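You operate a simulated robot arm through the tools that you are given. There is no shell and no other tool. Be economical: measure what you need, move in short steps, check, and stop when the job is done.

Carry out the task below with a simulated robot arm. There is one attempt and no reset: what you move stays moved.

JOB
Run the hose till it stops spitting, then shut the water off.
Fine: the nozzle stays in its holder; shut both its lever and the hose valve.

It is judged by the outcome, as a careful person would: the job done as asked, and still so three seconds after it is handed in. It fails if anything else is knocked over, pushed out of place, dropped, spilled or broken.

ROBOT AND FRAMES
A 7-joint arm with a two-finger parallel gripper, fixed in place. Base frame: the origin is at the foot of the arm, x ahead of it, y to its left, z up. Lengths are in m, angles in degrees, forces in N, time in s.
With the tool pointing down near the work surface it reaches from about 0.16 to 0.72 m from the base axis. Its first joint turns from -166.0 to 166.0 degrees. Payload 1.57 kg.
The TCP is the grasp point between the finger pads, 0.03 m short of the fingertips. In the tool frame z runs along the fingers and y along their closing line. The gripper opens to 0.11 m. The fingers are 0.024 m wide and 0.012 m thick; the gripper's body (0.048 by 0.112 m) begins 0.078 m behind the TCP.
Orientation is that of the tool frame in the base frame, as a unit quaternion [x, y, z, w]. With the fingers straight down and closing along the base's y, the tool's x points along the base's -x, its y along +y and its z along -z.

CONTROLS
- The arm moves only by the tool servo_tool. Its argument "series" is a list of rows, each a list of 7 numbers: the turn, a rotation vector about the tool's x, y, z in units of 5 degrees (1.0 is 5 degrees), then the shift along the tool's x, y, z in units of 30 mm (1.0 is 30 mm), then the opening, from 0 (shut) to 1 (fully open). In form: [[ax, ay, az, x, y, z, claw], ...]. A call has 1 to 8 rows; each row shifts and turns the commanded pose from where the row before left it, along the tool's axes as they then stand. A call with a number of a shift or a turn outside -1 to 1 is refused whole. A row lasts 0.2 s, in which the tool goes at most 0.05 m and 8.6 degrees; a call with a longer step from one row to the next is refused whole, and so is a gripper value outside its range. A pose out of reach is approached as far as the arm can. The call stops where the force on the tool passes 40 N (or 10 N more than at its start, if that is more) or the arm is blocked; 0.2 s more then pass. Each finger travels about 0.045 m/s and halts on what it meets, pressing with about 39 N; the grip force reading is that of the motor and also rises with nothing between the fingers. The clock runs only during rows and for 0.2 s after the last one: add rows that do not move to give the fingers time. It gives the time, the measured TCP pose, the force on the tool (base axes), the opening and the grip force at its end, in the units of the frame above (readings bear some noise).
- Cameras (640 x 400 px; columns grow to the right, rows downward): "scene" is fixed at [0.3993, 0.5012, 1.5568]; the picture's right is [-1.00, 0.07, 0.00], its down [0.04, 0.57, -0.82] and it looks along [-0.06, -0.82, -0.57] (base axes); focal length 330 px, centre (320, 200). "wrist" rides on the gripper at [0.07, 0.016, -0.141] in the tool frame; the picture's right is [-0.23, 0.97, 0.00], its down [-0.86, -0.20, -0.48] and it looks along [-0.47, -0.11, 0.88] (tool axes); focal length 222 px, centre (320, 200). There is no depth. A picture from a camera that has moved, and an enlarged one, comes with that camera's place and axes in the base frame and with its lens.
- capture(camera): a new picture of that camera. The clock stands still meanwhile.
- slide_trunk(by): slides the trunk up (or, below 0, down) by that many m; the arm rides with it, the base frame stays. It gives what a move gives, with no picture.
- close_up(camera, box): a new picture of the part [left, top, right, bottom] of that camera's present view, enlarged. The clock stands still meanwhile.
- close_job(): hands the job in; it is judged then, once.

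Work in short steps. Places have to be worked out from the pictures, the camera data and where the tool is seen: move nearer, look again, correct. Check each grasp and each placing, and mend what went wrong. You have 120 turns and 64 pictures in all, those below and enlarged ones among them. Open the gripper and draw the arm clear of the work before you hand the job in, unless the task says otherwise; then end with one line.

The tools are called after "Request:" as name(argument=value, ...) on one line, values as JSON. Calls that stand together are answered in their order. servo_tool: Moves the arm, as the interface text tells. Its arguments: {"type":"object","properties":{"series":{"type":"array"}},"required":["series"]} The other tools are called the same way: slide_trunk (by) slides the trunk up or down; capture (camera) takes a picture; close_up (camera, box) takes an enlarged picture of a part of a camera's view; close_job () hands the job in.

At the start:

```text
time_s: 0.0
tcp_pos: [0.1115, -0.3142, 1.2708]
tool_rot: [0.0, 1.0, -0.001, -0.001]
force: [0.5, 0.2, -0.4]
grip_width: 0.11
gripper_force: 0.1
trunk travel left (down, up): [-0.525, 0.065]
```

scene: 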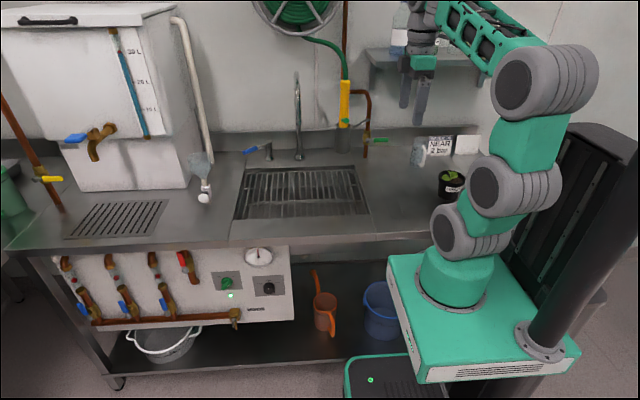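
wrist: 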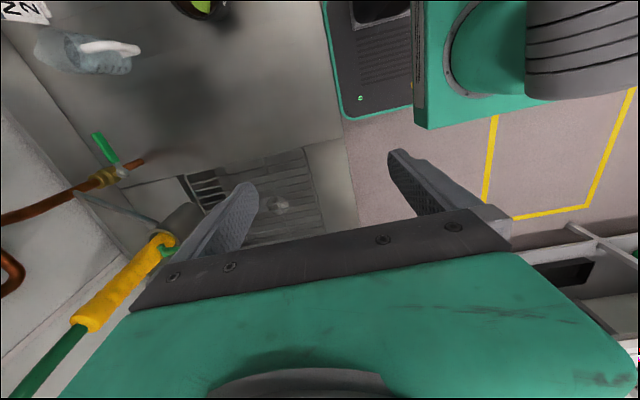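

The hose nozzle (yellow grip) hangs on the wall above the sink's right, with a green-handled valve on copper pipe nearby. I'll enlarge this area to see the details.

Request:
close_up(camera="scene", box=[300, 60, 420, 180])

Request:
close_up(camera="scene", box=[230, 0, 500, 220])

Request:
close_up(camera="wrist", box=[0, 80, 280, 360])

```text
3.33 times, centred on (360, 120) of scene
camera zoom: at [0.3993, 0.5012, 1.5568], right [-1.0, 0.07, 0.0], down [0.04, 0.57, -0.82], along [-0.06, -0.82, -0.57], focal length 1099 px, centre (187, 467)
```

zoom: 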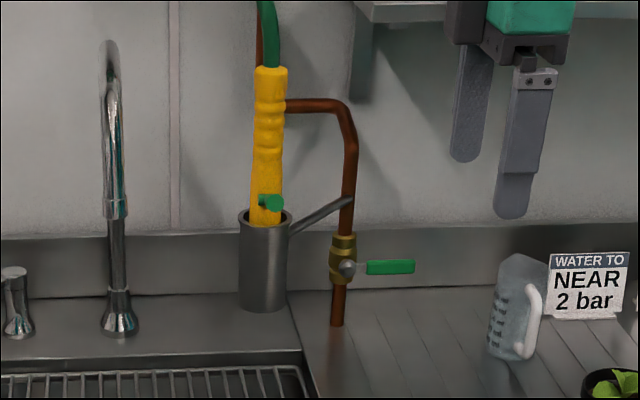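

```text
1.82 times, centred on (365, 110) of scene
camera zoom: at [0.3993, 0.5012, 1.5568], right [-1.0, 0.07, 0.0], down [0.04, 0.57, -0.82], along [-0.06, -0.82, -0.57], focal length 600 px, centre (238, 364)
```

zoom: 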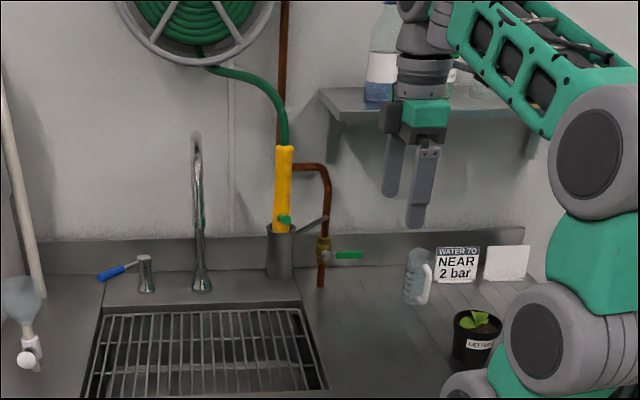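

```text
1.43 times, centred on (140, 220) of wrist
camera zoom: at [0.0402, -0.2985, 1.4117], right [0.23, 0.97, 0.0], down [0.86, -0.2, 0.48], along [0.47, -0.11, -0.88], focal length 317 px, centre (577, 171)
```

zoom: 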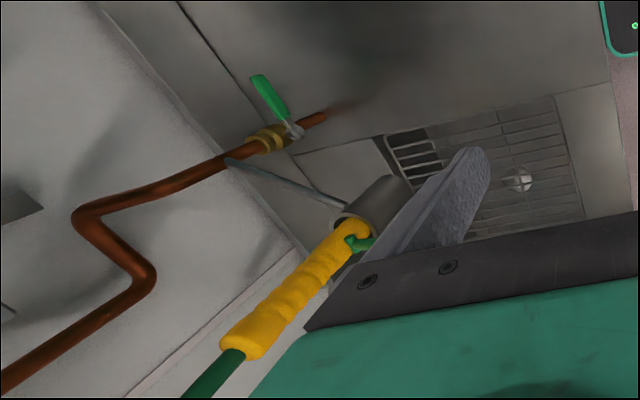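

From the two views, the valve handle is horizontal (across the pipe, so shut), and its depth is uncertain, at y between -0.55 and -0.70. I'll tilt the tool toward the wall with small turns to get a better second view.

Request:
servo_tool(series=[[1, 0, 0, 0, 0, 0, 1], [1, 0, 0, 0, 0, 0, 1], [1, 0, 0, 0, 0, 0, 1], [1, 0, 0, 0, 0, 0, 1], [1, 0, 0, 0, 0, 0, 1], [1, 0, 0, 0, 0, 0, 1], [1, 0, 0, 0, 0, 0, 1], [1, 0, 0, 0, 0, 0, 1]])

Request:
capture(camera="wrist")

Request:
capture(camera="scene")

```text
time_s: 1.8
tcp_pos: [0.0911, -0.3066, 1.3066]
tool_rot: [-0.001, 0.94, -0.34, 0.001]
force: [0.3, -0.2, -0.4]
grip_width: 0.1099
gripper_force: 0.1
out of reach, approached as far as the arm can: row 7, 8
trunk travel left (down, up): [-0.525, 0.065]
```

```text
58 pictures are left
camera wrist: at [0.0223, -0.2036, 1.4035], right [0.23, 0.75, -0.62], down [0.85, 0.15, 0.5], along [0.47, -0.64, -0.6], focal length 222 px, centre (320, 200)
```

wrist: 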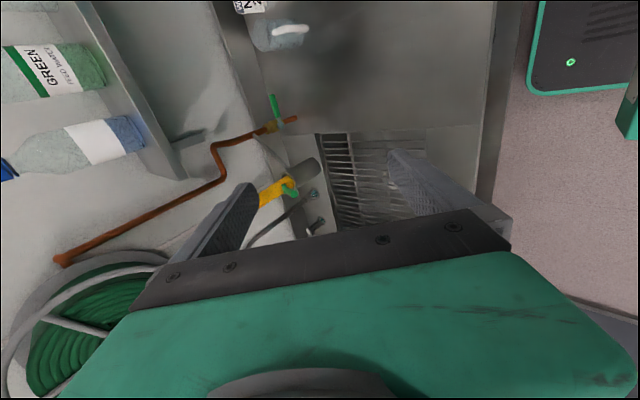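

```text
57 pictures are left
```

scene: 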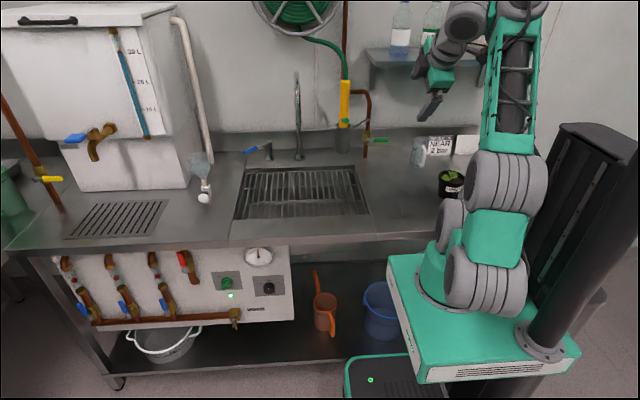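

The pipe foot triangulates to about (0.113, -0.75, 0.90), so the counter there is lower and farther than the stated surface. The valve stem is at about (0.12, -0.70, 1.00). I'll move the tool out toward the wall side and keep tilting.

Request:
servo_tool(series=[[0, 0, 0, 0, -0.766, 0.643, 1], [0, 0, 0, 0, -0.766, 0.643, 1], [0, 0, 0, 0, -0.766, 0.643, 1], [1, 0, 0, 0, -0.766, 0.643, 1], [1, 0, 0, 0, 0, 0, 1], [1, 0, 0, 0, 0, 0, 1], [1, 0, 0, 0, 0, 0, 1], [1, 0, 0, 0, 0, 0, 1]])

```text
time_s: 3.6
tcp_pos: [0.0768, -0.4176, 1.3116]
tool_rot: [0.0, 0.843, -0.538, 0.0]
force: [-0.4, 0.1, 0.4]
grip_width: 0.1101
gripper_force: 0.0
out of reach, approached as far as the arm can: row 1, 2, 3
trunk travel left (down, up): [-0.525, 0.065]
```

Tilt is 65° now. I'll finish turning to horizontal while lowering to about z = 1.2.

Request:
servo_tool(series=[[1, 0, 0, 0, 0.7, 0, 1], [1, 0, 0, 0, 0.7, 0, 1], [1, 0, 0, 0, 0.7, 0, 1], [1, 0, 0, 0, 0.7, 0, 1], [1, 0, 0, 0, 0.7, 0, 1], [0, 0, 0, 0, 0.7, 0, 1]])

Request:
capture(camera="wrist")

Request:
capture(camera="scene")

```text
time_s: 5.0
tcp_pos: [0.0674, -0.3898, 1.1981]
tool_rot: [-0.011, -0.702, 0.712, 0.008]
force: [0.0, -0.4, -0.2]
grip_width: 0.1101
gripper_force: 0.1
trunk travel left (down, up): [-0.525, 0.065]
```

```text
56 pictures are left
camera wrist: at [0.0016, -0.2465, 1.1785], right [0.23, -0.02, -0.97], down [0.87, 0.46, 0.2], along [0.44, -0.89, 0.12], focal length 222 px, centre (320, 200)
```

wrist: 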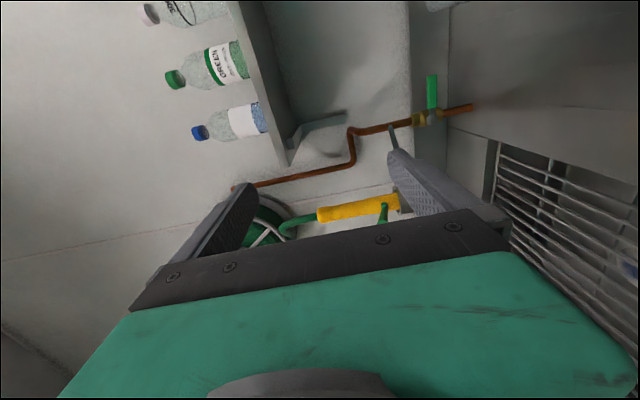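

```text
55 pictures are left
```

scene: 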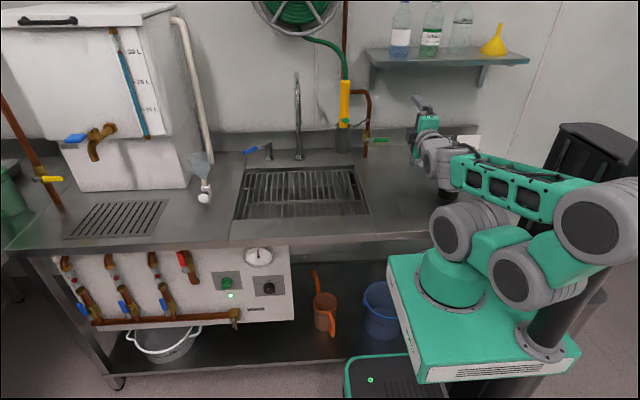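

The tool is horizontal now. I'll zoom in on the valve and nozzle lever.

Request:
close_up(camera="wrist", box=[300, 60, 500, 240])

Request:
close_up(camera="scene", box=[320, 80, 400, 170])

```text
2.22 times, centred on (400, 150) of wrist
camera zoom: at [0.0016, -0.2465, 1.1785], right [0.23, -0.02, -0.97], down [0.87, 0.46, 0.2], along [0.44, -0.89, 0.12], focal length 494 px, centre (142, 311)
```

zoom: 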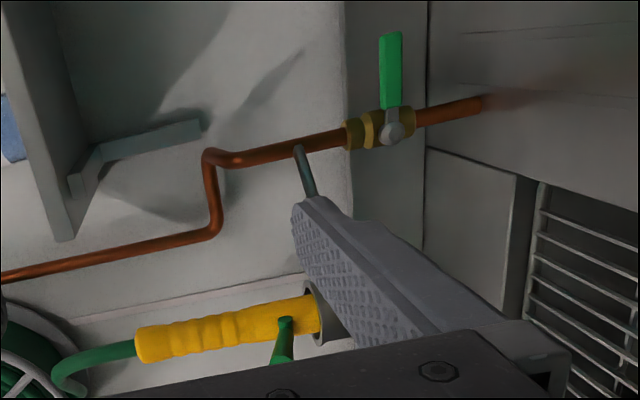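

```text
4.44 times, centred on (360, 125) of scene
camera zoom: at [0.3993, 0.5012, 1.5568], right [-1.0, 0.07, 0.0], down [0.04, 0.57, -0.82], along [-0.06, -0.82, -0.57], focal length 1466 px, centre (142, 533)
```

zoom: 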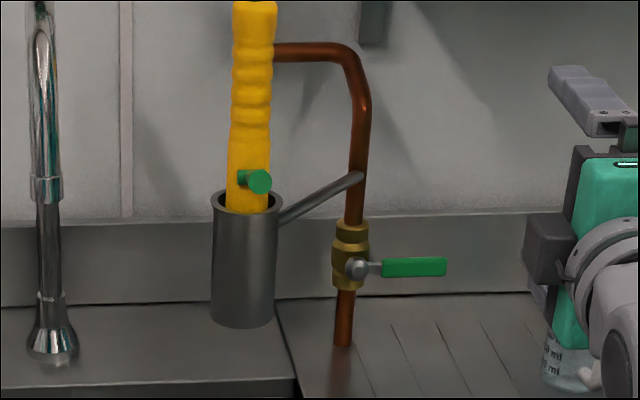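

Triangulated positions: valve stem about (0.11, -0.73, 0.985), handle tip about (0.03, -0.72, 0.987), nozzle lever base about (0.234, -0.637, 1.11), with the lever pointing out toward +y. I'll advance toward the wall and down, then check arm clearance.

Request:
servo_tool(series=[[0, 0, 0, 0, 0.5, 0.8, 0.6], [0, 0, 0, 0, 0.5, 0.8, 0.6], [0, 0, 0, 0, 0.5, 0.8, 0.6], [0, 0, 0, 0, 0.5, 0.8, 0.5], [0, 0, 0, 0, 0.5, 0.8, 0.5], [0, 0, 0, 0, 0.5, 0.8, 0.5]])

Request:
capture(camera="wrist")

Request:
capture(camera="scene")

```text
time_s: 6.4
tcp_pos: [0.0775, -0.5347, 1.1019]
tool_rot: [0.0, 0.708, -0.707, 0.0]
force: [-0.1, -0.3, -0.5]
grip_width: 0.055
gripper_force: 0.1
trunk travel left (down, up): [-0.525, 0.065]
```

```text
52 pictures are left
camera wrist: at [0.0075, -0.3929, 1.0864], right [0.23, 0.0, -0.97], down [0.85, 0.48, 0.2], along [0.47, -0.88, 0.11], focal length 222 px, centre (320, 200)
```

wrist: 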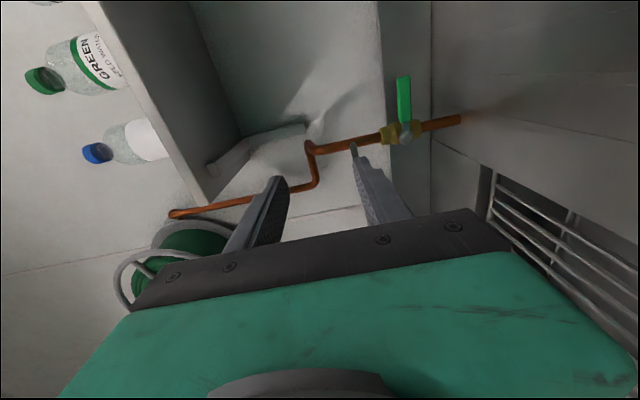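

```text
51 pictures are left
```

scene: 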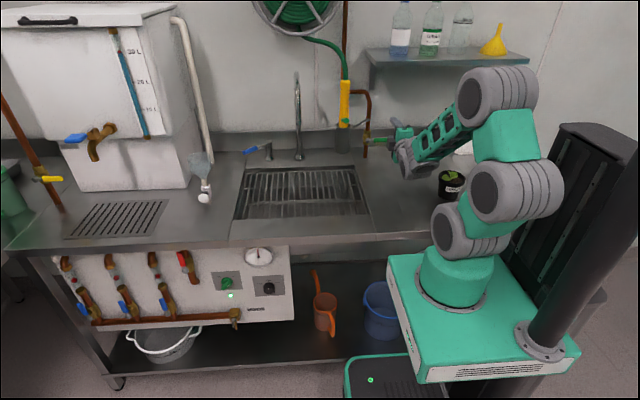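

The arm is clear, elbow up. I'll lower to handle height, stopping short of it at y = -0.60.

Request:
servo_tool(series=[[0, 0, 0, 0.13, 0.65, 0.33, 0.45], [0, 0, 0, 0.13, 0.65, 0.33, 0.45], [0, 0, 0, 0.13, 0.65, 0.33, 0.45], [0, 0, 0, 0.13, 0.65, 0.33, 0.45], [0, 0, 0, 0.13, 0.65, 0.33, 0.45], [0, 0, 0, 0.13, 0.65, 0.33, 0.45], [0, 0, 0, 0, 0, 0, 0.45]])

Request:
capture(camera="wrist")

Request:
capture(camera="scene")

```text
time_s: 8.0
tcp_pos: [0.0543, -0.5951, 0.9838]
tool_rot: [0.0, 0.707, -0.707, 0.0]
force: [-0.2, 0.1, 0.0]
grip_width: 0.0494
gripper_force: 0.0
trunk travel left (down, up): [-0.525, 0.065]
```

```text
50 pictures are left
camera wrist: at [-0.0147, -0.4533, 0.9674], right [0.23, 0.0, -0.97], down [0.85, 0.48, 0.2], along [0.47, -0.88, 0.11], focal length 222 px, centre (320, 200)
```

wrist: 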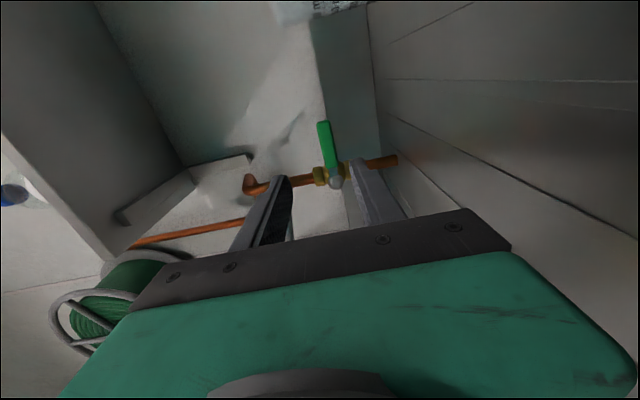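

```text
49 pictures are left
```

scene: 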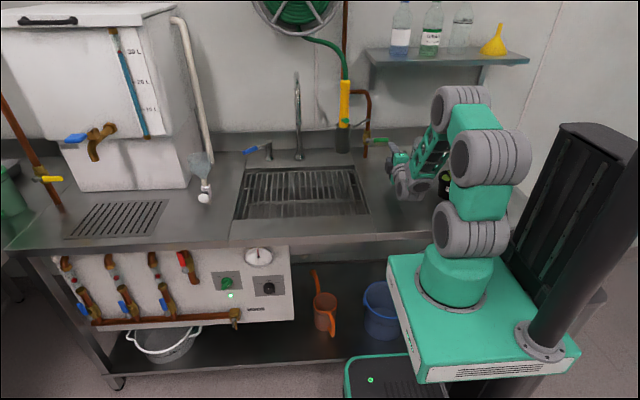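

The handle is at z ≈ 0.975, y ≈ -0.72, and lies between the fingers in height. I'll advance so the fingers straddle it.

Request:
servo_tool(series=[[0, 0, 0, 0, 0.06, 0.73, 0.45], [0, 0, 0, 0, 0.06, 0.73, 0.45], [0, 0, 0, 0, 0.06, 0.73, 0.45], [0, 0, 0, 0, 0.06, 0.73, 0.45], [0, 0, 0, 0, 0.03, 0.73, 0.45]])

Request:
capture(camera="wrist")

Request:
close_up(camera="scene", box=[320, 80, 440, 200])

```text
time_s: 9.2
tcp_pos: [0.0532, -0.7051, 0.9765]
tool_rot: [0.001, -0.707, 0.707, 0.0]
force: [-0.3, -0.6, -0.6]
grip_width: 0.0496
gripper_force: 0.1
trunk travel left (down, up): [-0.525, 0.065]
```

```text
48 pictures are left
camera wrist: at [-0.0159, -0.5632, 0.9599], right [0.23, 0.0, -0.97], down [0.85, 0.48, 0.2], along [0.47, -0.88, 0.11], focal length 222 px, centre (320, 200)
```

wrist: 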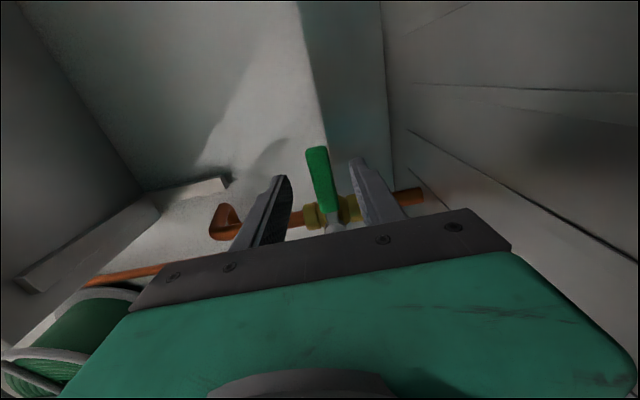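

```text
3.33 times, centred on (380, 140) of scene
camera zoom: at [0.3993, 0.5012, 1.5568], right [-1.0, 0.07, 0.0], down [0.04, 0.57, -0.82], along [-0.06, -0.82, -0.57], focal length 1099 px, centre (120, 400)
```

zoom: 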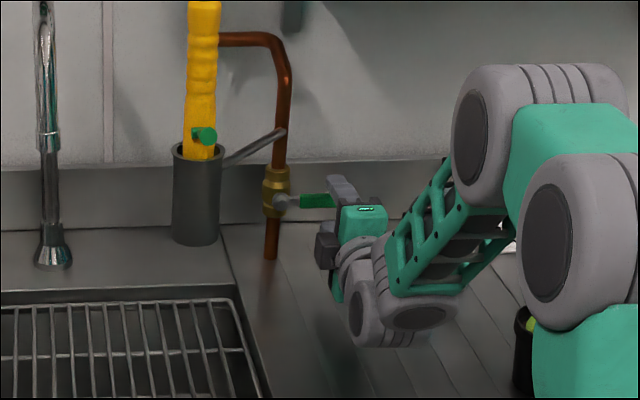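

The handle sits between the fingers. I'll narrow loosely around it and start turning it upward (counter-clockwise seen from the front), a small amount first.

Request:
servo_tool(series=[[0, 0, 0, 0, 0, 0, 0.22], [0, 0, 0, 0, 0, 0, 0.22], [0, 0, -1, 0, -0.165, 0, 0.22], [0, 0, -1, 0, -0.165, 0, 0.22], [0, 0, -1, 0, -0.165, 0, 0.22], [0, 0, -1, 0, -0.165, 0, 0.22], [0, 0, -1, 0, -0.165, 0, 0.22]])

Request:
close_up(camera="scene", box=[320, 80, 440, 200])

```text
time_s: 10.8
tcp_pos: [0.0591, -0.7037, 1.001]
tool_rot: [-0.154, 0.69, -0.69, -0.154]
force: [-0.3, 0.2, -0.3]
grip_width: 0.0243
gripper_force: 0.1
trunk travel left (down, up): [-0.525, 0.065]
```

```text
3.33 times, centred on (380, 140) of scene
camera zoom: at [0.3993, 0.5012, 1.5568], right [-1.0, 0.07, 0.0], down [0.04, 0.57, -0.82], along [-0.06, -0.82, -0.57], focal length 1099 px, centre (120, 400)
```

zoom: 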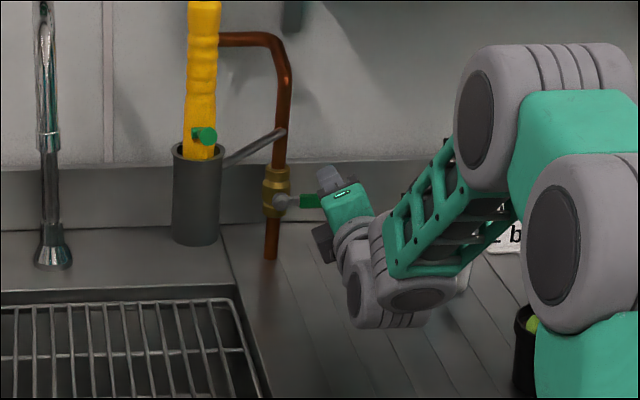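

Little force so far; I'll check the handle between the fingers with the wrist camera.

Request:
capture(camera="wrist")

```text
45 pictures are left
camera wrist: at [-0.0112, -0.5621, 1.0156], right [-0.21, 0.0, -0.98], down [0.86, 0.48, -0.18], along [0.47, -0.88, -0.1], focal length 222 px, centre (320, 200)
```

wrist: 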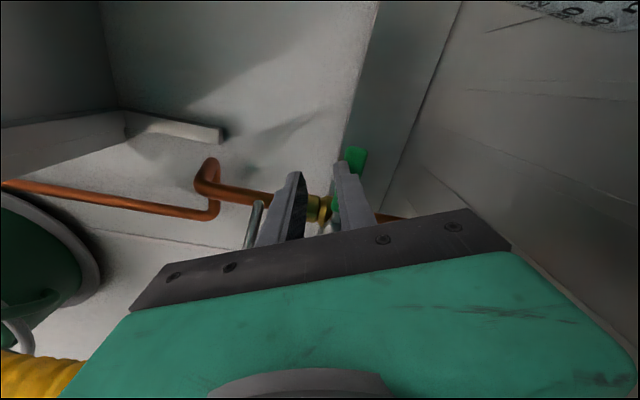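

The lower finger passed in front of the handle: the fingers were not deep enough. The wall is about 0.1 m farther, so I'll back off, turn back, and go about 3 cm deeper.

Request:
servo_tool(series=[[0, 0, 0, 0, 0, -0.8, 0.45], [0, 0, 1, 0, 0.165, 0, 0.45], [0, 0, 1, 0, 0.165, 0, 0.45], [0, 0, 1, 0, 0.165, 0, 0.45], [0, 0, 1, 0, 0.165, 0, 0.45], [0, 0, 1, 0, 0.165, 0, 0.45]])

Request:
servo_tool(series=[[0, 0, 0, 0, 0, 0.6, 0.45], [0, 0, 0, 0, 0, 0.6, 0.45], [0, 0, 0, 0, 0, 0.6, 0.45], [0, 0, 0, 0, 0, 0, 0.22], [0, 0, 0, 0, 0, 0, 0.22]])

Request:
close_up(camera="wrist", box=[220, 120, 440, 260])

```text
time_s: 12.2
tcp_pos: [0.0528, -0.6796, 0.9774]
tool_rot: [-0.001, -0.707, 0.707, -0.001]
force: [0.5, 0.4, 0.6]
grip_width: 0.0493
gripper_force: 0.2
trunk travel left (down, up): [-0.525, 0.065]
```

```text
time_s: 13.4
tcp_pos: [0.0514, -0.7311, 0.9753]
tool_rot: [0.0, 0.707, -0.707, 0.0]
force: [-0.7, 1.1, 0.2]
grip_width: 0.0241
gripper_force: 0.0
trunk travel left (down, up): [-0.525, 0.065]
```

```text
2.86 times, centred on (330, 190) of wrist
camera zoom: at [-0.0182, -0.5896, 0.9598], right [0.23, 0.0, -0.97], down [0.85, 0.48, 0.2], along [0.47, -0.88, 0.11], focal length 635 px, centre (291, 229)
```

zoom: 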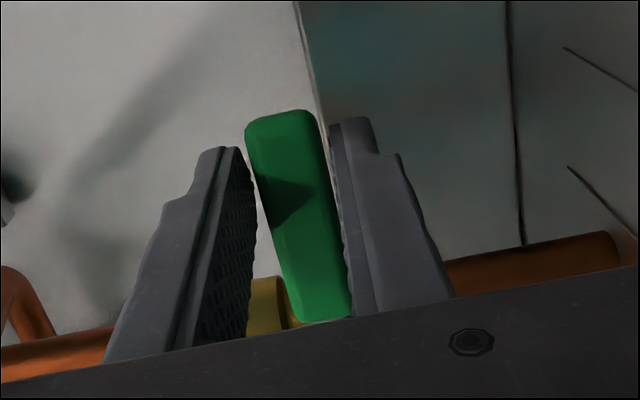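

Handle is now between the pads. I'll go slightly deeper and begin turning again, checking after a few steps.

Request:
servo_tool(series=[[0, 0, 0, 0, 0, 0.25, 0.22], [0, 0, -1, 0, -0.18, 0, 0.22], [0, 0, -1, 0, -0.18, 0, 0.22], [0, 0, -1, 0, -0.18, 0, 0.22], [0, 0, -1, 0, -0.18, 0, 0.22]])

Request:
close_up(camera="wrist", box=[220, 120, 440, 260])

```text
time_s: 14.6
tcp_pos: [0.0536, -0.74, 0.9999]
tool_rot: [0.124, -0.696, 0.696, 0.123]
force: [-0.4, 0.2, -1.3]
grip_width: 0.0252
gripper_force: 0.8
trunk travel left (down, up): [-0.525, 0.065]
```

```text
2.86 times, centred on (330, 190) of wrist
camera zoom: at [-0.0169, -0.5994, 1.0069], right [-0.12, 0.0, -0.99], down [0.87, 0.48, -0.11], along [0.48, -0.88, -0.06], focal length 635 px, centre (291, 229)
```

zoom: 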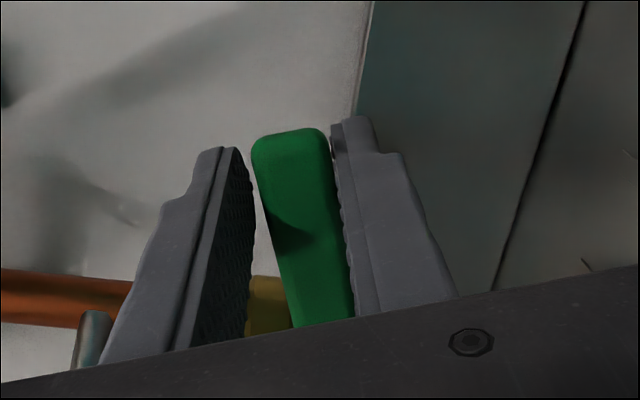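

The handle is following upward with little force. I'll continue the arc.

Request:
servo_tool(series=[[0, 0, -1, 0, -0.17, 0, 0.22], [0, 0, -1, 0, -0.17, 0, 0.22], [0, 0, -1, 0, -0.17, 0, 0.22], [0, 0, -1, 0, -0.17, 0, 0.22], [0, 0, -1, 0, -0.17, 0, 0.22], [0, 0, -1, 0, -0.17, 0, 0.22]])

Request:
close_up(camera="wrist", box=[220, 120, 440, 260])

Request:
close_up(camera="scene", box=[320, 80, 440, 200])

```text
time_s: 16.0
tcp_pos: [0.0698, -0.7423, 1.0262]
tool_rot: [0.3, -0.64, 0.641, 0.299]
force: [-0.7, 0.1, -0.3]
grip_width: 0.0249
gripper_force: 0.3
trunk travel left (down, up): [-0.525, 0.065]
```

```text
2.86 times, centred on (330, 190) of wrist
camera zoom: at [0.0127, -0.6009, 1.0682], right [-0.6, 0.0, -0.8], down [0.7, 0.48, -0.53], along [0.38, -0.88, -0.29], focal length 635 px, centre (291, 229)
```

zoom: 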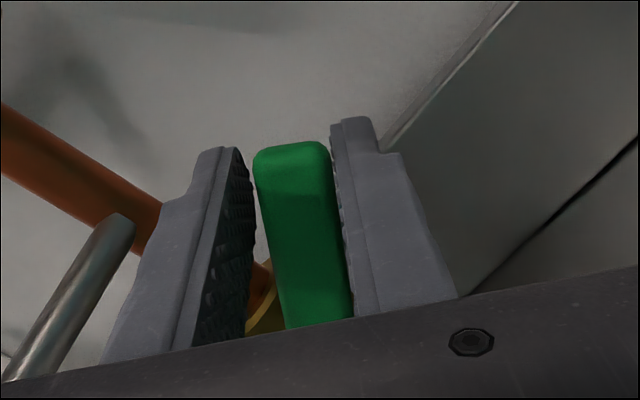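

```text
3.33 times, centred on (380, 140) of scene
camera zoom: at [0.3993, 0.5012, 1.5568], right [-1.0, 0.07, 0.0], down [0.04, 0.57, -0.82], along [-0.06, -0.82, -0.57], focal length 1099 px, centre (120, 400)
```

zoom: 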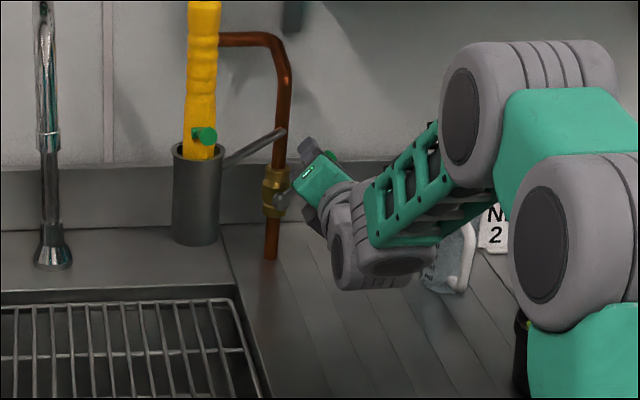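

The valve is about 50° open. The upper finger would soon meet the pipe or holder rod, so I'll withdraw, close the fingers, and push the handle the rest of the way from its lower/left side.

Request:
servo_tool(series=[[0, 0, 0, 0, 0, -1, 0.22], [0, 0, 0, 0, 0, -1, 0.1], [0, 0, 0, -0.2, 0.5, 0, 0], [0, 0, 0, -0.2, 0.45, 0, 0], [0, 0, 0, 0, 0, 0, 0], [0, 0, 0, 0, 0, 0, 0]])

Request:
capture(camera="wrist")

Request:
close_up(camera="scene", box=[320, 80, 440, 200])

```text
time_s: 17.4
tcp_pos: [0.055, -0.6813, 0.9961]
tool_rot: [0.3, -0.641, 0.641, 0.298]
force: [0.1, -0.4, -0.1]
grip_width: 0.0
gripper_force: 21.5
trunk travel left (down, up): [-0.525, 0.065]
```

```text
40 pictures are left
camera wrist: at [-0.0013, -0.5409, 1.0384], right [-0.6, 0.0, -0.8], down [0.7, 0.48, -0.53], along [0.38, -0.88, -0.29], focal length 222 px, centre (320, 200)
```

wrist: 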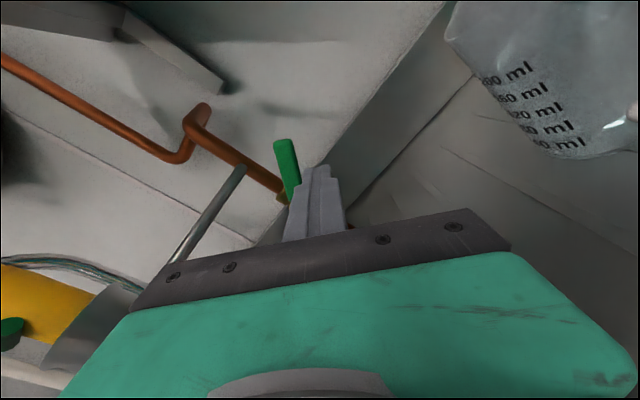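

```text
3.33 times, centred on (380, 140) of scene
camera zoom: at [0.3993, 0.5012, 1.5568], right [-1.0, 0.07, 0.0], down [0.04, 0.57, -0.82], along [-0.06, -0.82, -0.57], focal length 1099 px, centre (120, 400)
```

zoom: 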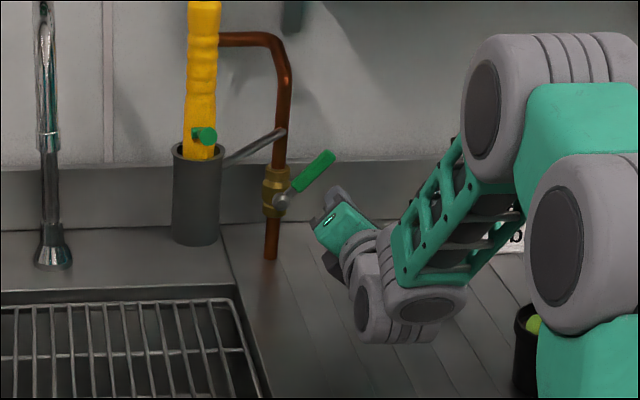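

The handle stays at about 45° on its own, and the closed fingers are below it. I'll go in and push it on toward upright.

Request:
servo_tool(series=[[0, 0, 0, 0, 0, 1, 0], [0, 0, 0, 0, 0, 0.95, 0], [0, 0, 0, 0, -0.3, 0, 0], [0, 0, -1, 0.07, -0.15, 0, 0], [0, 0, -1, 0.07, -0.15, 0, 0], [0, 0, -1, 0.07, -0.15, 0, 0], [0, 0, -1, 0.07, -0.15, 0, 0]])

Request:
close_up(camera="scene", box=[320, 80, 440, 200])

```text
time_s: 19.0
tcp_pos: [0.075, -0.7396, 1.019]
tool_rot: [0.406, -0.579, 0.579, 0.406]
force: [0.4, 0.9, -0.3]
grip_width: 0.0
gripper_force: 22.1
trunk travel left (down, up): [-0.525, 0.065]
```

```text
3.33 times, centred on (380, 140) of scene
camera zoom: at [0.3993, 0.5012, 1.5568], right [-1.0, 0.07, 0.0], down [0.04, 0.57, -0.82], along [-0.06, -0.82, -0.57], focal length 1099 px, centre (120, 400)
```

zoom: 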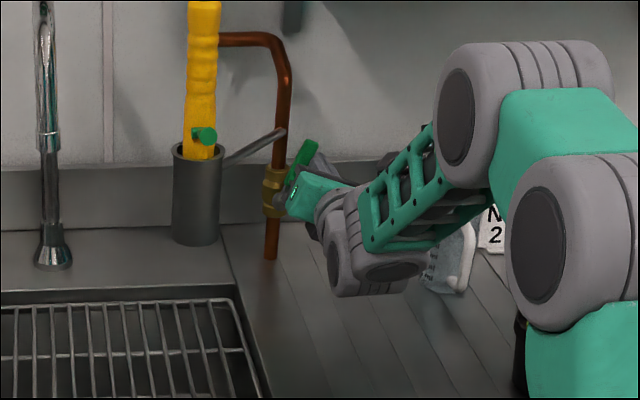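

The handle is around 65–70°. Continue a little more.

Request:
servo_tool(series=[[0, 0, -1, 0.07, -0.15, 0, 0], [0, 0, -1, 0.07, -0.15, 0, 0], [0, 0, -1, 0.07, -0.15, 0, 0], [0, 0, -1, 0.07, -0.15, 0, 0]])

Request:
close_up(camera="scene", box=[320, 80, 440, 200])

Request:
close_up(camera="wrist", box=[160, 80, 440, 260])

```text
time_s: 20.0
tcp_pos: [0.0899, -0.7422, 1.0351]
tool_rot: [-0.492, 0.508, -0.508, -0.492]
force: [-1.8, 16.0, 1.4]
grip_width: 0.0
gripper_force: 21.4
out of reach, approached as far as the arm can: row 4
trunk travel left (down, up): [-0.525, 0.065]
```

```text
3.33 times, centred on (380, 140) of scene
camera zoom: at [0.3993, 0.5012, 1.5568], right [-1.0, 0.07, 0.0], down [0.04, 0.57, -0.82], along [-0.06, -0.82, -0.57], focal length 1099 px, centre (120, 400)
```

zoom: 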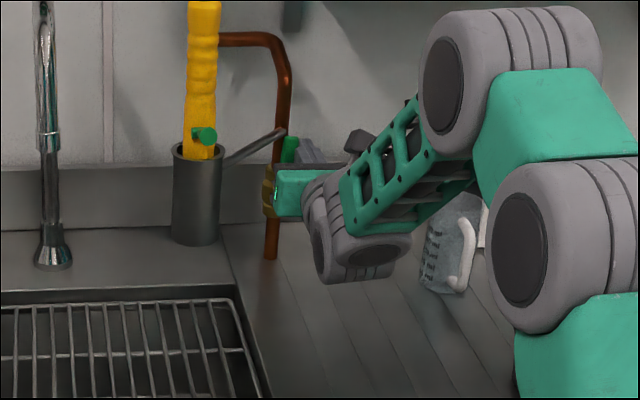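

```text
2.22 times, centred on (300, 170) of wrist
camera zoom: at [0.0721, -0.6012, 1.1038], right [-0.97, 0.0, -0.26], down [0.23, 0.48, -0.85], along [0.12, -0.88, -0.46], focal length 494 px, centre (364, 267)
```

zoom: 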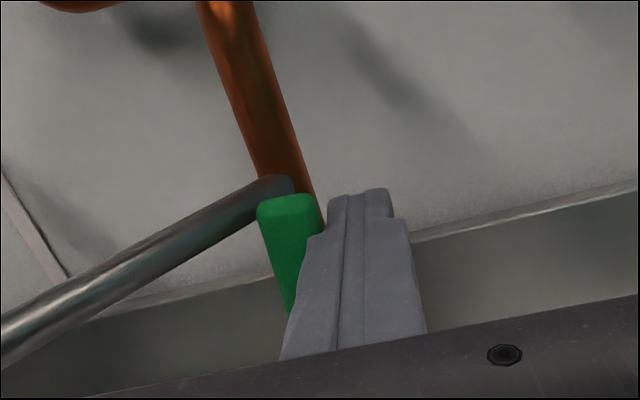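

The handle is essentially upright (open). I'll withdraw and move over to look at the nozzle's lever.

Request:
servo_tool(series=[[0, 0, 0, 0, 0.1, -0.9, 0], [0, 0, 0, 0, 0, -1, 0], [0, 0, 0, 0, 0, -1, 0], [0, 0, 0, 0.3, -0.6, -1, 0], [0, 0, 0, 0.3, -0.8, -1, 0], [0, 0, 0, 0.3, -0.8, -1, 0], [0, 0, 0, 0.3, -0.8, 0, 0]])

Request:
capture(camera="wrist")

Request:
close_up(camera="scene", box=[290, 60, 410, 180])

```text
time_s: 21.6
tcp_pos: [0.175, -0.5681, 1.0695]
tool_rot: [-0.5, 0.5, -0.5, -0.5]
force: [0.6, -0.2, -0.4]
grip_width: 0.0
gripper_force: 20.9
trunk travel left (down, up): [-0.525, 0.065]
```

```text
35 pictures are left
camera wrist: at [0.1571, -0.4259, 1.1396], right [-0.97, 0.0, -0.23], down [0.2, 0.48, -0.86], along [0.11, -0.88, -0.47], focal length 222 px, centre (320, 200)
```

wrist: 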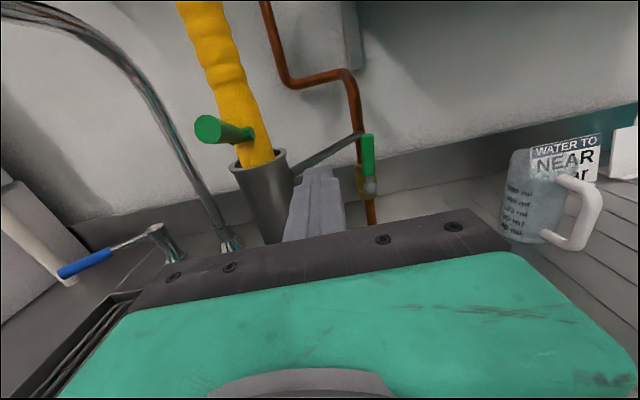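

```text
3.33 times, centred on (350, 120) of scene
camera zoom: at [0.3993, 0.5012, 1.5568], right [-1.0, 0.07, 0.0], down [0.04, 0.57, -0.82], along [-0.06, -0.82, -0.57], focal length 1099 px, centre (220, 467)
```

zoom: 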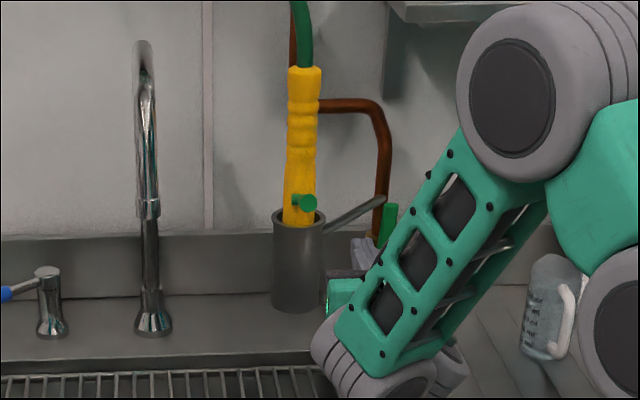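

The valve handle is upright and open. The nozzle lever's knob end is at about (0.23, -0.568, 1.133), its base at about (0.234, -0.637, 1.11). I'll zoom in to see how it is hinged.

Request:
close_up(camera="wrist", box=[180, 80, 300, 200])

```text
3.33 times, centred on (240, 140) of wrist
camera zoom: at [0.1571, -0.4259, 1.1396], right [-0.97, 0.0, -0.23], down [0.2, 0.48, -0.86], along [0.11, -0.88, -0.47], focal length 740 px, centre (587, 400)
```

zoom: 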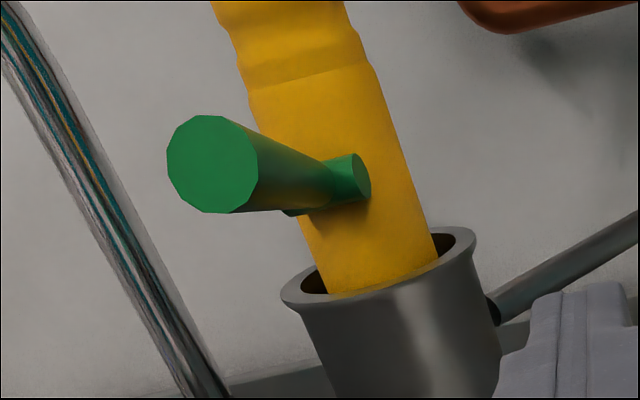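

The lever turns on a horizontal pivot (along x), so it swings up toward the grip or down; downward is limited by the holder rim. I'll put the closed fingers under the lever's knob.

Request:
servo_tool(series=[[0, 0, 0, 0, -0.6, -0.2, 0], [0, 0, 0, 0, -0.6, 0, 0], [0, 0, 0, 0.2, -0.6, 0, 0], [0, 0, 0, 0.3, 0, 0, 0]])

Request:
capture(camera="wrist")

Request:
close_up(camera="scene", box=[290, 60, 410, 180])

```text
time_s: 22.6
tcp_pos: [0.2311, -0.5618, 1.0858]
tool_rot: [0.501, -0.5, 0.499, 0.5]
force: [1.0, -0.2, -0.1]
grip_width: 0.0001
gripper_force: 21.3
trunk travel left (down, up): [-0.525, 0.065]
```

```text
32 pictures are left
camera wrist: at [0.2141, -0.4204, 1.1546], right [-0.97, 0.0, -0.23], down [0.2, 0.48, -0.85], along [0.11, -0.88, -0.47], focal length 222 px, centre (320, 200)
```

wrist: 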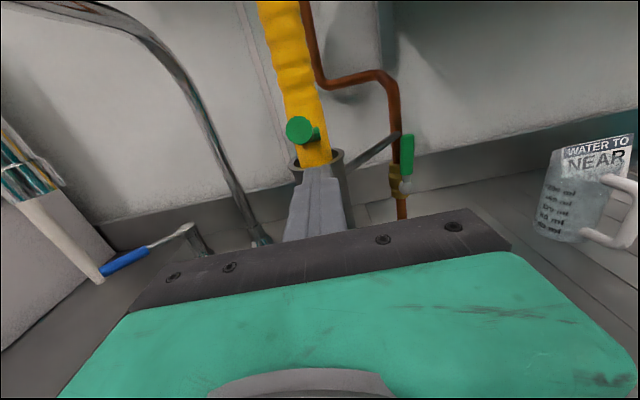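

```text
3.33 times, centred on (350, 120) of scene
camera zoom: at [0.3993, 0.5012, 1.5568], right [-1.0, 0.07, 0.0], down [0.04, 0.57, -0.82], along [-0.06, -0.82, -0.57], focal length 1099 px, centre (220, 467)
```

zoom: 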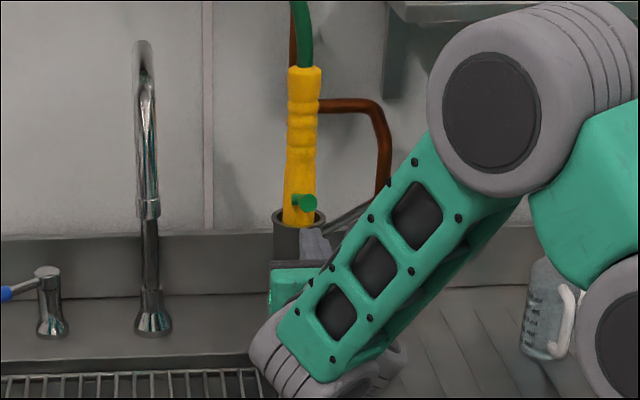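

The fingers are below the knob. I'll go in 1 cm more and lift in small steps to see if the lever swings up.

Request:
servo_tool(series=[[0, 0, 0, 0, 0, 0.35, 0], [0, 0, 0, 0.3, 0, 0, 0], [0, 0, 0, 0.3, 0, 0, 0], [0, 0, 0, 0.3, 0, 0, 0], [0, 0, 0, 0.3, 0, 0, 0]])

Request:
close_up(camera="scene", box=[290, 60, 410, 180])

Request:
capture(camera="wrist")

```text
time_s: 23.8
tcp_pos: [0.2302, -0.5733, 1.1208]
tool_rot: [0.5, -0.5, 0.5, 0.5]
force: [0.5, -0.8, -2.3]
grip_width: 0.0001
gripper_force: 20.9
trunk travel left (down, up): [-0.525, 0.065]
```

```text
3.33 times, centred on (350, 120) of scene
camera zoom: at [0.3993, 0.5012, 1.5568], right [-1.0, 0.07, 0.0], down [0.04, 0.57, -0.82], along [-0.06, -0.82, -0.57], focal length 1099 px, centre (220, 467)
```

zoom: 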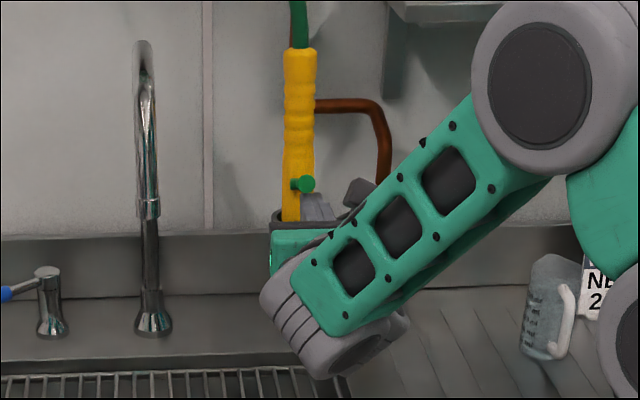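

```text
29 pictures are left
camera wrist: at [0.2135, -0.4309, 1.1897], right [-0.97, 0.0, -0.23], down [0.2, 0.48, -0.86], along [0.11, -0.88, -0.47], focal length 222 px, centre (320, 200)
```

wrist: 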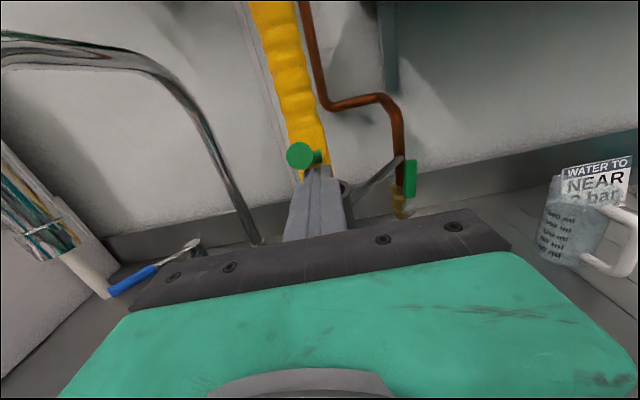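

The whole nozzle is rising in its holder (by about 2 cm) rather than the lever turning. I'll lower it straight back at once.

Request:
servo_tool(series=[[0, 0, 0, -0.3, 0, 0, 0], [0, 0, 0, -0.3, 0, 0, 0], [0, 0, 0, -0.3, 0, 0, 0], [0, 0, 0, -0.3, 0, 0, 0], [0, 0, 0, -0.15, 0, 0, 0]])

Request:
close_up(camera="scene", box=[290, 60, 410, 180])

Request:
close_up(camera="wrist", box=[240, 60, 420, 220])

```text
time_s: 25.0
tcp_pos: [0.2284, -0.5732, 1.0806]
tool_rot: [0.5, -0.5, 0.5, 0.499]
force: [-0.3, -0.6, 0.0]
grip_width: 0.0
gripper_force: 21.2
trunk travel left (down, up): [-0.525, 0.065]
```

```text
3.33 times, centred on (350, 120) of scene
camera zoom: at [0.3993, 0.5012, 1.5568], right [-1.0, 0.07, 0.0], down [0.04, 0.57, -0.82], along [-0.06, -0.82, -0.57], focal length 1099 px, centre (220, 467)
```

zoom: 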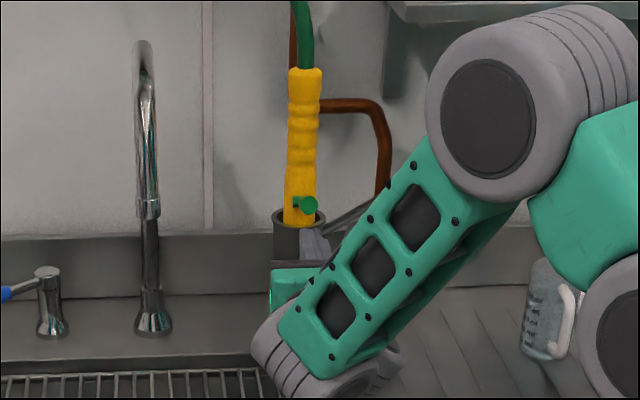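

```text
2.50 times, centred on (330, 140) of wrist
camera zoom: at [0.2126, -0.4308, 1.1498], right [-0.97, 0.0, -0.23], down [0.2, 0.48, -0.86], along [0.11, -0.88, -0.47], focal length 555 px, centre (295, 350)
```

zoom: 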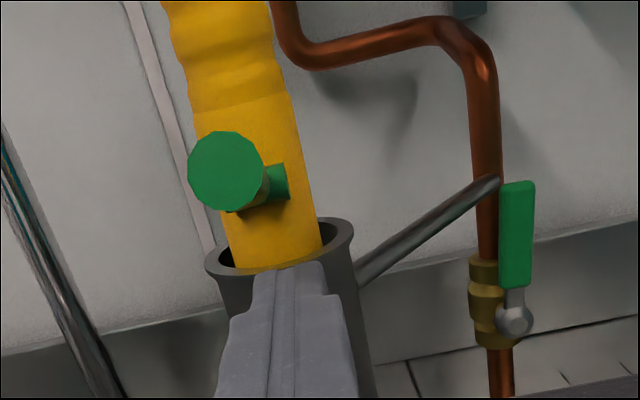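

The nozzle is seated again as before. So the lever should go downward, where the holder supports the nozzle. I'll back off, rise over the knob, and come above it.

Request:
servo_tool(series=[[0, 0, 0, 0, 0, -0.9, 0], [0, 0, 0, 0, 0, -0.8, 0], [0, 0, 0, 1, 0, 0, 0], [0, 0, 0, 1, 0, 0, 0], [0, 0, 0, 1, 0, 0, 0], [0, 0, 0, 0, 0, 0.9, 0], [0, 0, 0, 0, 0, 0.6, 0]])

Request:
capture(camera="wrist")

Request:
close_up(camera="scene", box=[290, 60, 410, 180])

```text
time_s: 26.6
tcp_pos: [0.2314, -0.5676, 1.1716]
tool_rot: [0.501, -0.499, 0.5, 0.499]
force: [-0.9, -0.5, 0.0]
grip_width: 0.0001
gripper_force: 21.6
trunk travel left (down, up): [-0.525, 0.065]
```

```text
26 pictures are left
camera wrist: at [0.2151, -0.4266, 1.2402], right [-0.97, 0.0, -0.23], down [0.2, 0.48, -0.85], along [0.11, -0.88, -0.47], focal length 222 px, centre (320, 200)
```

wrist: 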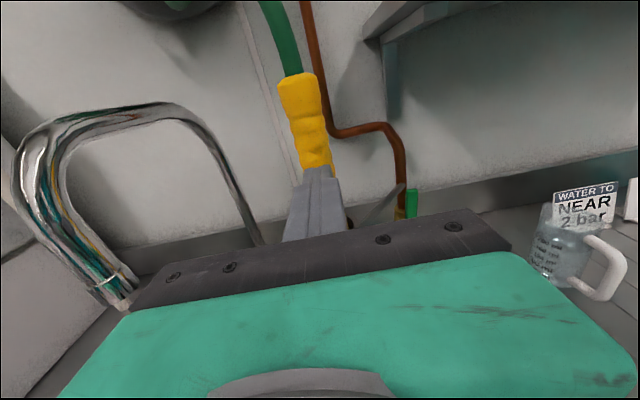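

```text
3.33 times, centred on (350, 120) of scene
camera zoom: at [0.3993, 0.5012, 1.5568], right [-1.0, 0.07, 0.0], down [0.04, 0.57, -0.82], along [-0.06, -0.82, -0.57], focal length 1099 px, centre (220, 467)
```

zoom: 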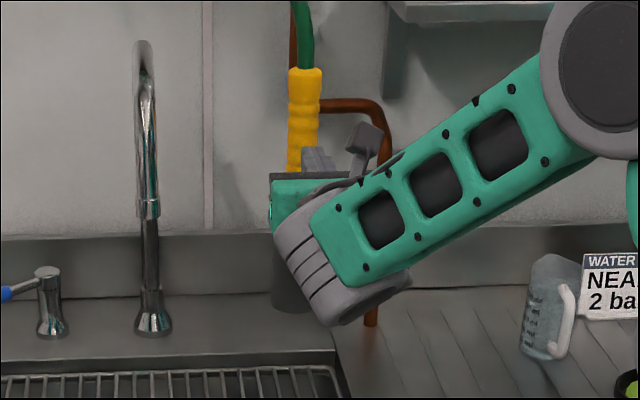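

The fingers are above the knob. I'll press down in small steps and watch the force.

Request:
servo_tool(series=[[0, 0, 0, -0.3, 0, 0, 0], [0, 0, 0, -0.3, 0, 0, 0], [0, 0, 0, -0.3, 0, 0, 0], [0, 0, 0, -0.3, 0, 0, 0]])

Request:
close_up(camera="scene", box=[290, 60, 410, 180])

```text
time_s: 27.6
tcp_pos: [0.2309, -0.5654, 1.1356]
tool_rot: [-0.5, 0.5, -0.5, -0.5]
force: [0.4, 0.1, -0.2]
grip_width: 0.0
gripper_force: 21.6
trunk travel left (down, up): [-0.525, 0.065]
```

```text
3.33 times, centred on (350, 120) of scene
camera zoom: at [0.3993, 0.5012, 1.5568], right [-1.0, 0.07, 0.0], down [0.04, 0.57, -0.82], along [-0.06, -0.82, -0.57], focal length 1099 px, centre (220, 467)
```

zoom: 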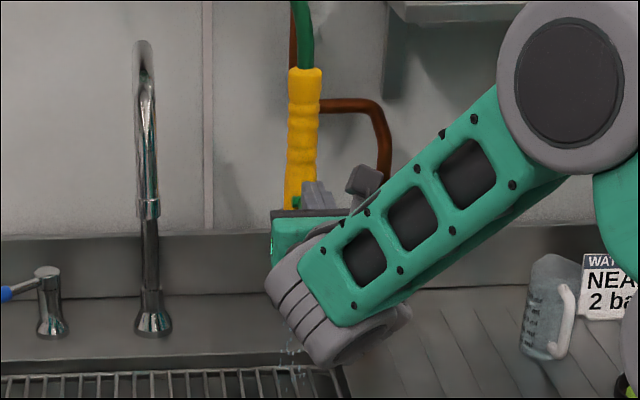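

Water is starting to show over the sink grid at (290, 350), so pressing down opens it. I'll press further toward its stop.

Request:
servo_tool(series=[[0, 0, 0, -0.3, 0, 0, 0], [0, 0, 0, -0.3, 0, 0, 0], [0, 0, 0, -0.3, 0, 0, 0], [0, 0, 0, -0.3, 0, 0, 0]])

Request:
close_up(camera="scene", box=[250, 80, 400, 220])

```text
time_s: 28.5
tcp_pos: [0.2313, -0.5697, 1.1185]
tool_rot: [0.491, -0.495, 0.509, 0.505]
force: [0.1, 0.8, 11.8]
grip_width: 0.0
gripper_force: 21.6
trunk travel left (down, up): [-0.525, 0.065]
stopped in row 4: the force on the tool passed its limit (the readings are from after the stop); the commanded pose is now the measured one
```

```text
2.86 times, centred on (325, 150) of scene
camera zoom: at [0.3993, 0.5012, 1.5568], right [-1.0, 0.07, 0.0], down [0.04, 0.57, -0.82], along [-0.06, -0.82, -0.57], focal length 942 px, centre (306, 343)
```

zoom: 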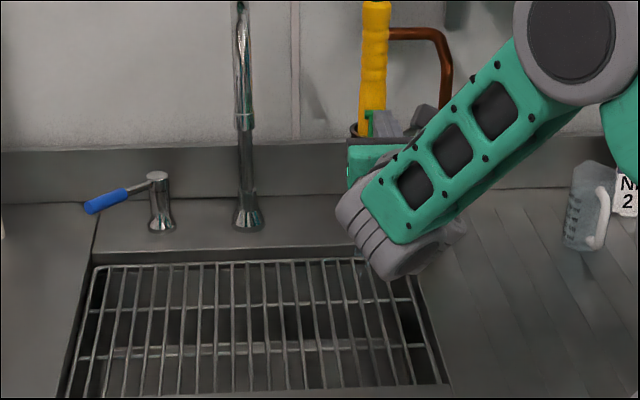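

It hit its stop. I'll lift off and back away to see whether the lever stays open and how the water runs.

Request:
servo_tool(series=[[0, 0, 0, 0.5, 0, 0, 0], [0, 0, 0, 0.5, 0, -0.9, 0], [0, 0, 0, 0, 0.8, -0.9, 0], [0, 0, 0, 0, 0.8, -0.9, 0], [0, 0, 0, 0, 0.8, -0.3, 0]])

Request:
capture(camera="wrist")

Request:
close_up(camera="scene", box=[250, 80, 400, 220])

```text
time_s: 29.7
tcp_pos: [0.1595, -0.477, 1.1424]
tool_rot: [0.494, -0.495, 0.507, 0.503]
force: [-0.3, 0.8, 0.0]
grip_width: 0.0
gripper_force: 20.9
trunk travel left (down, up): [-0.525, 0.065]
```

```text
22 pictures are left
camera wrist: at [0.1423, -0.3346, 1.2092], right [-0.97, -0.01, -0.23], down [0.2, 0.46, -0.86], along [0.11, -0.89, -0.45], focal length 222 px, centre (320, 200)
```

wrist: 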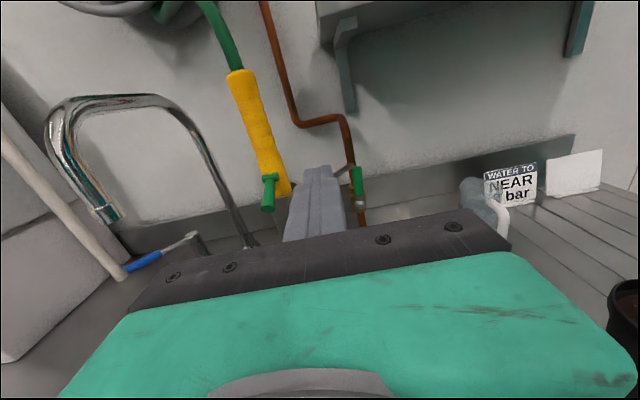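

```text
2.86 times, centred on (325, 150) of scene
camera zoom: at [0.3993, 0.5012, 1.5568], right [-1.0, 0.07, 0.0], down [0.04, 0.57, -0.82], along [-0.06, -0.82, -0.57], focal length 942 px, centre (306, 343)
```

zoom: 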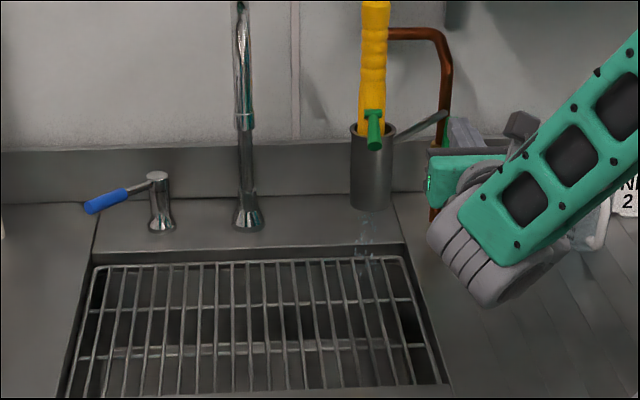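

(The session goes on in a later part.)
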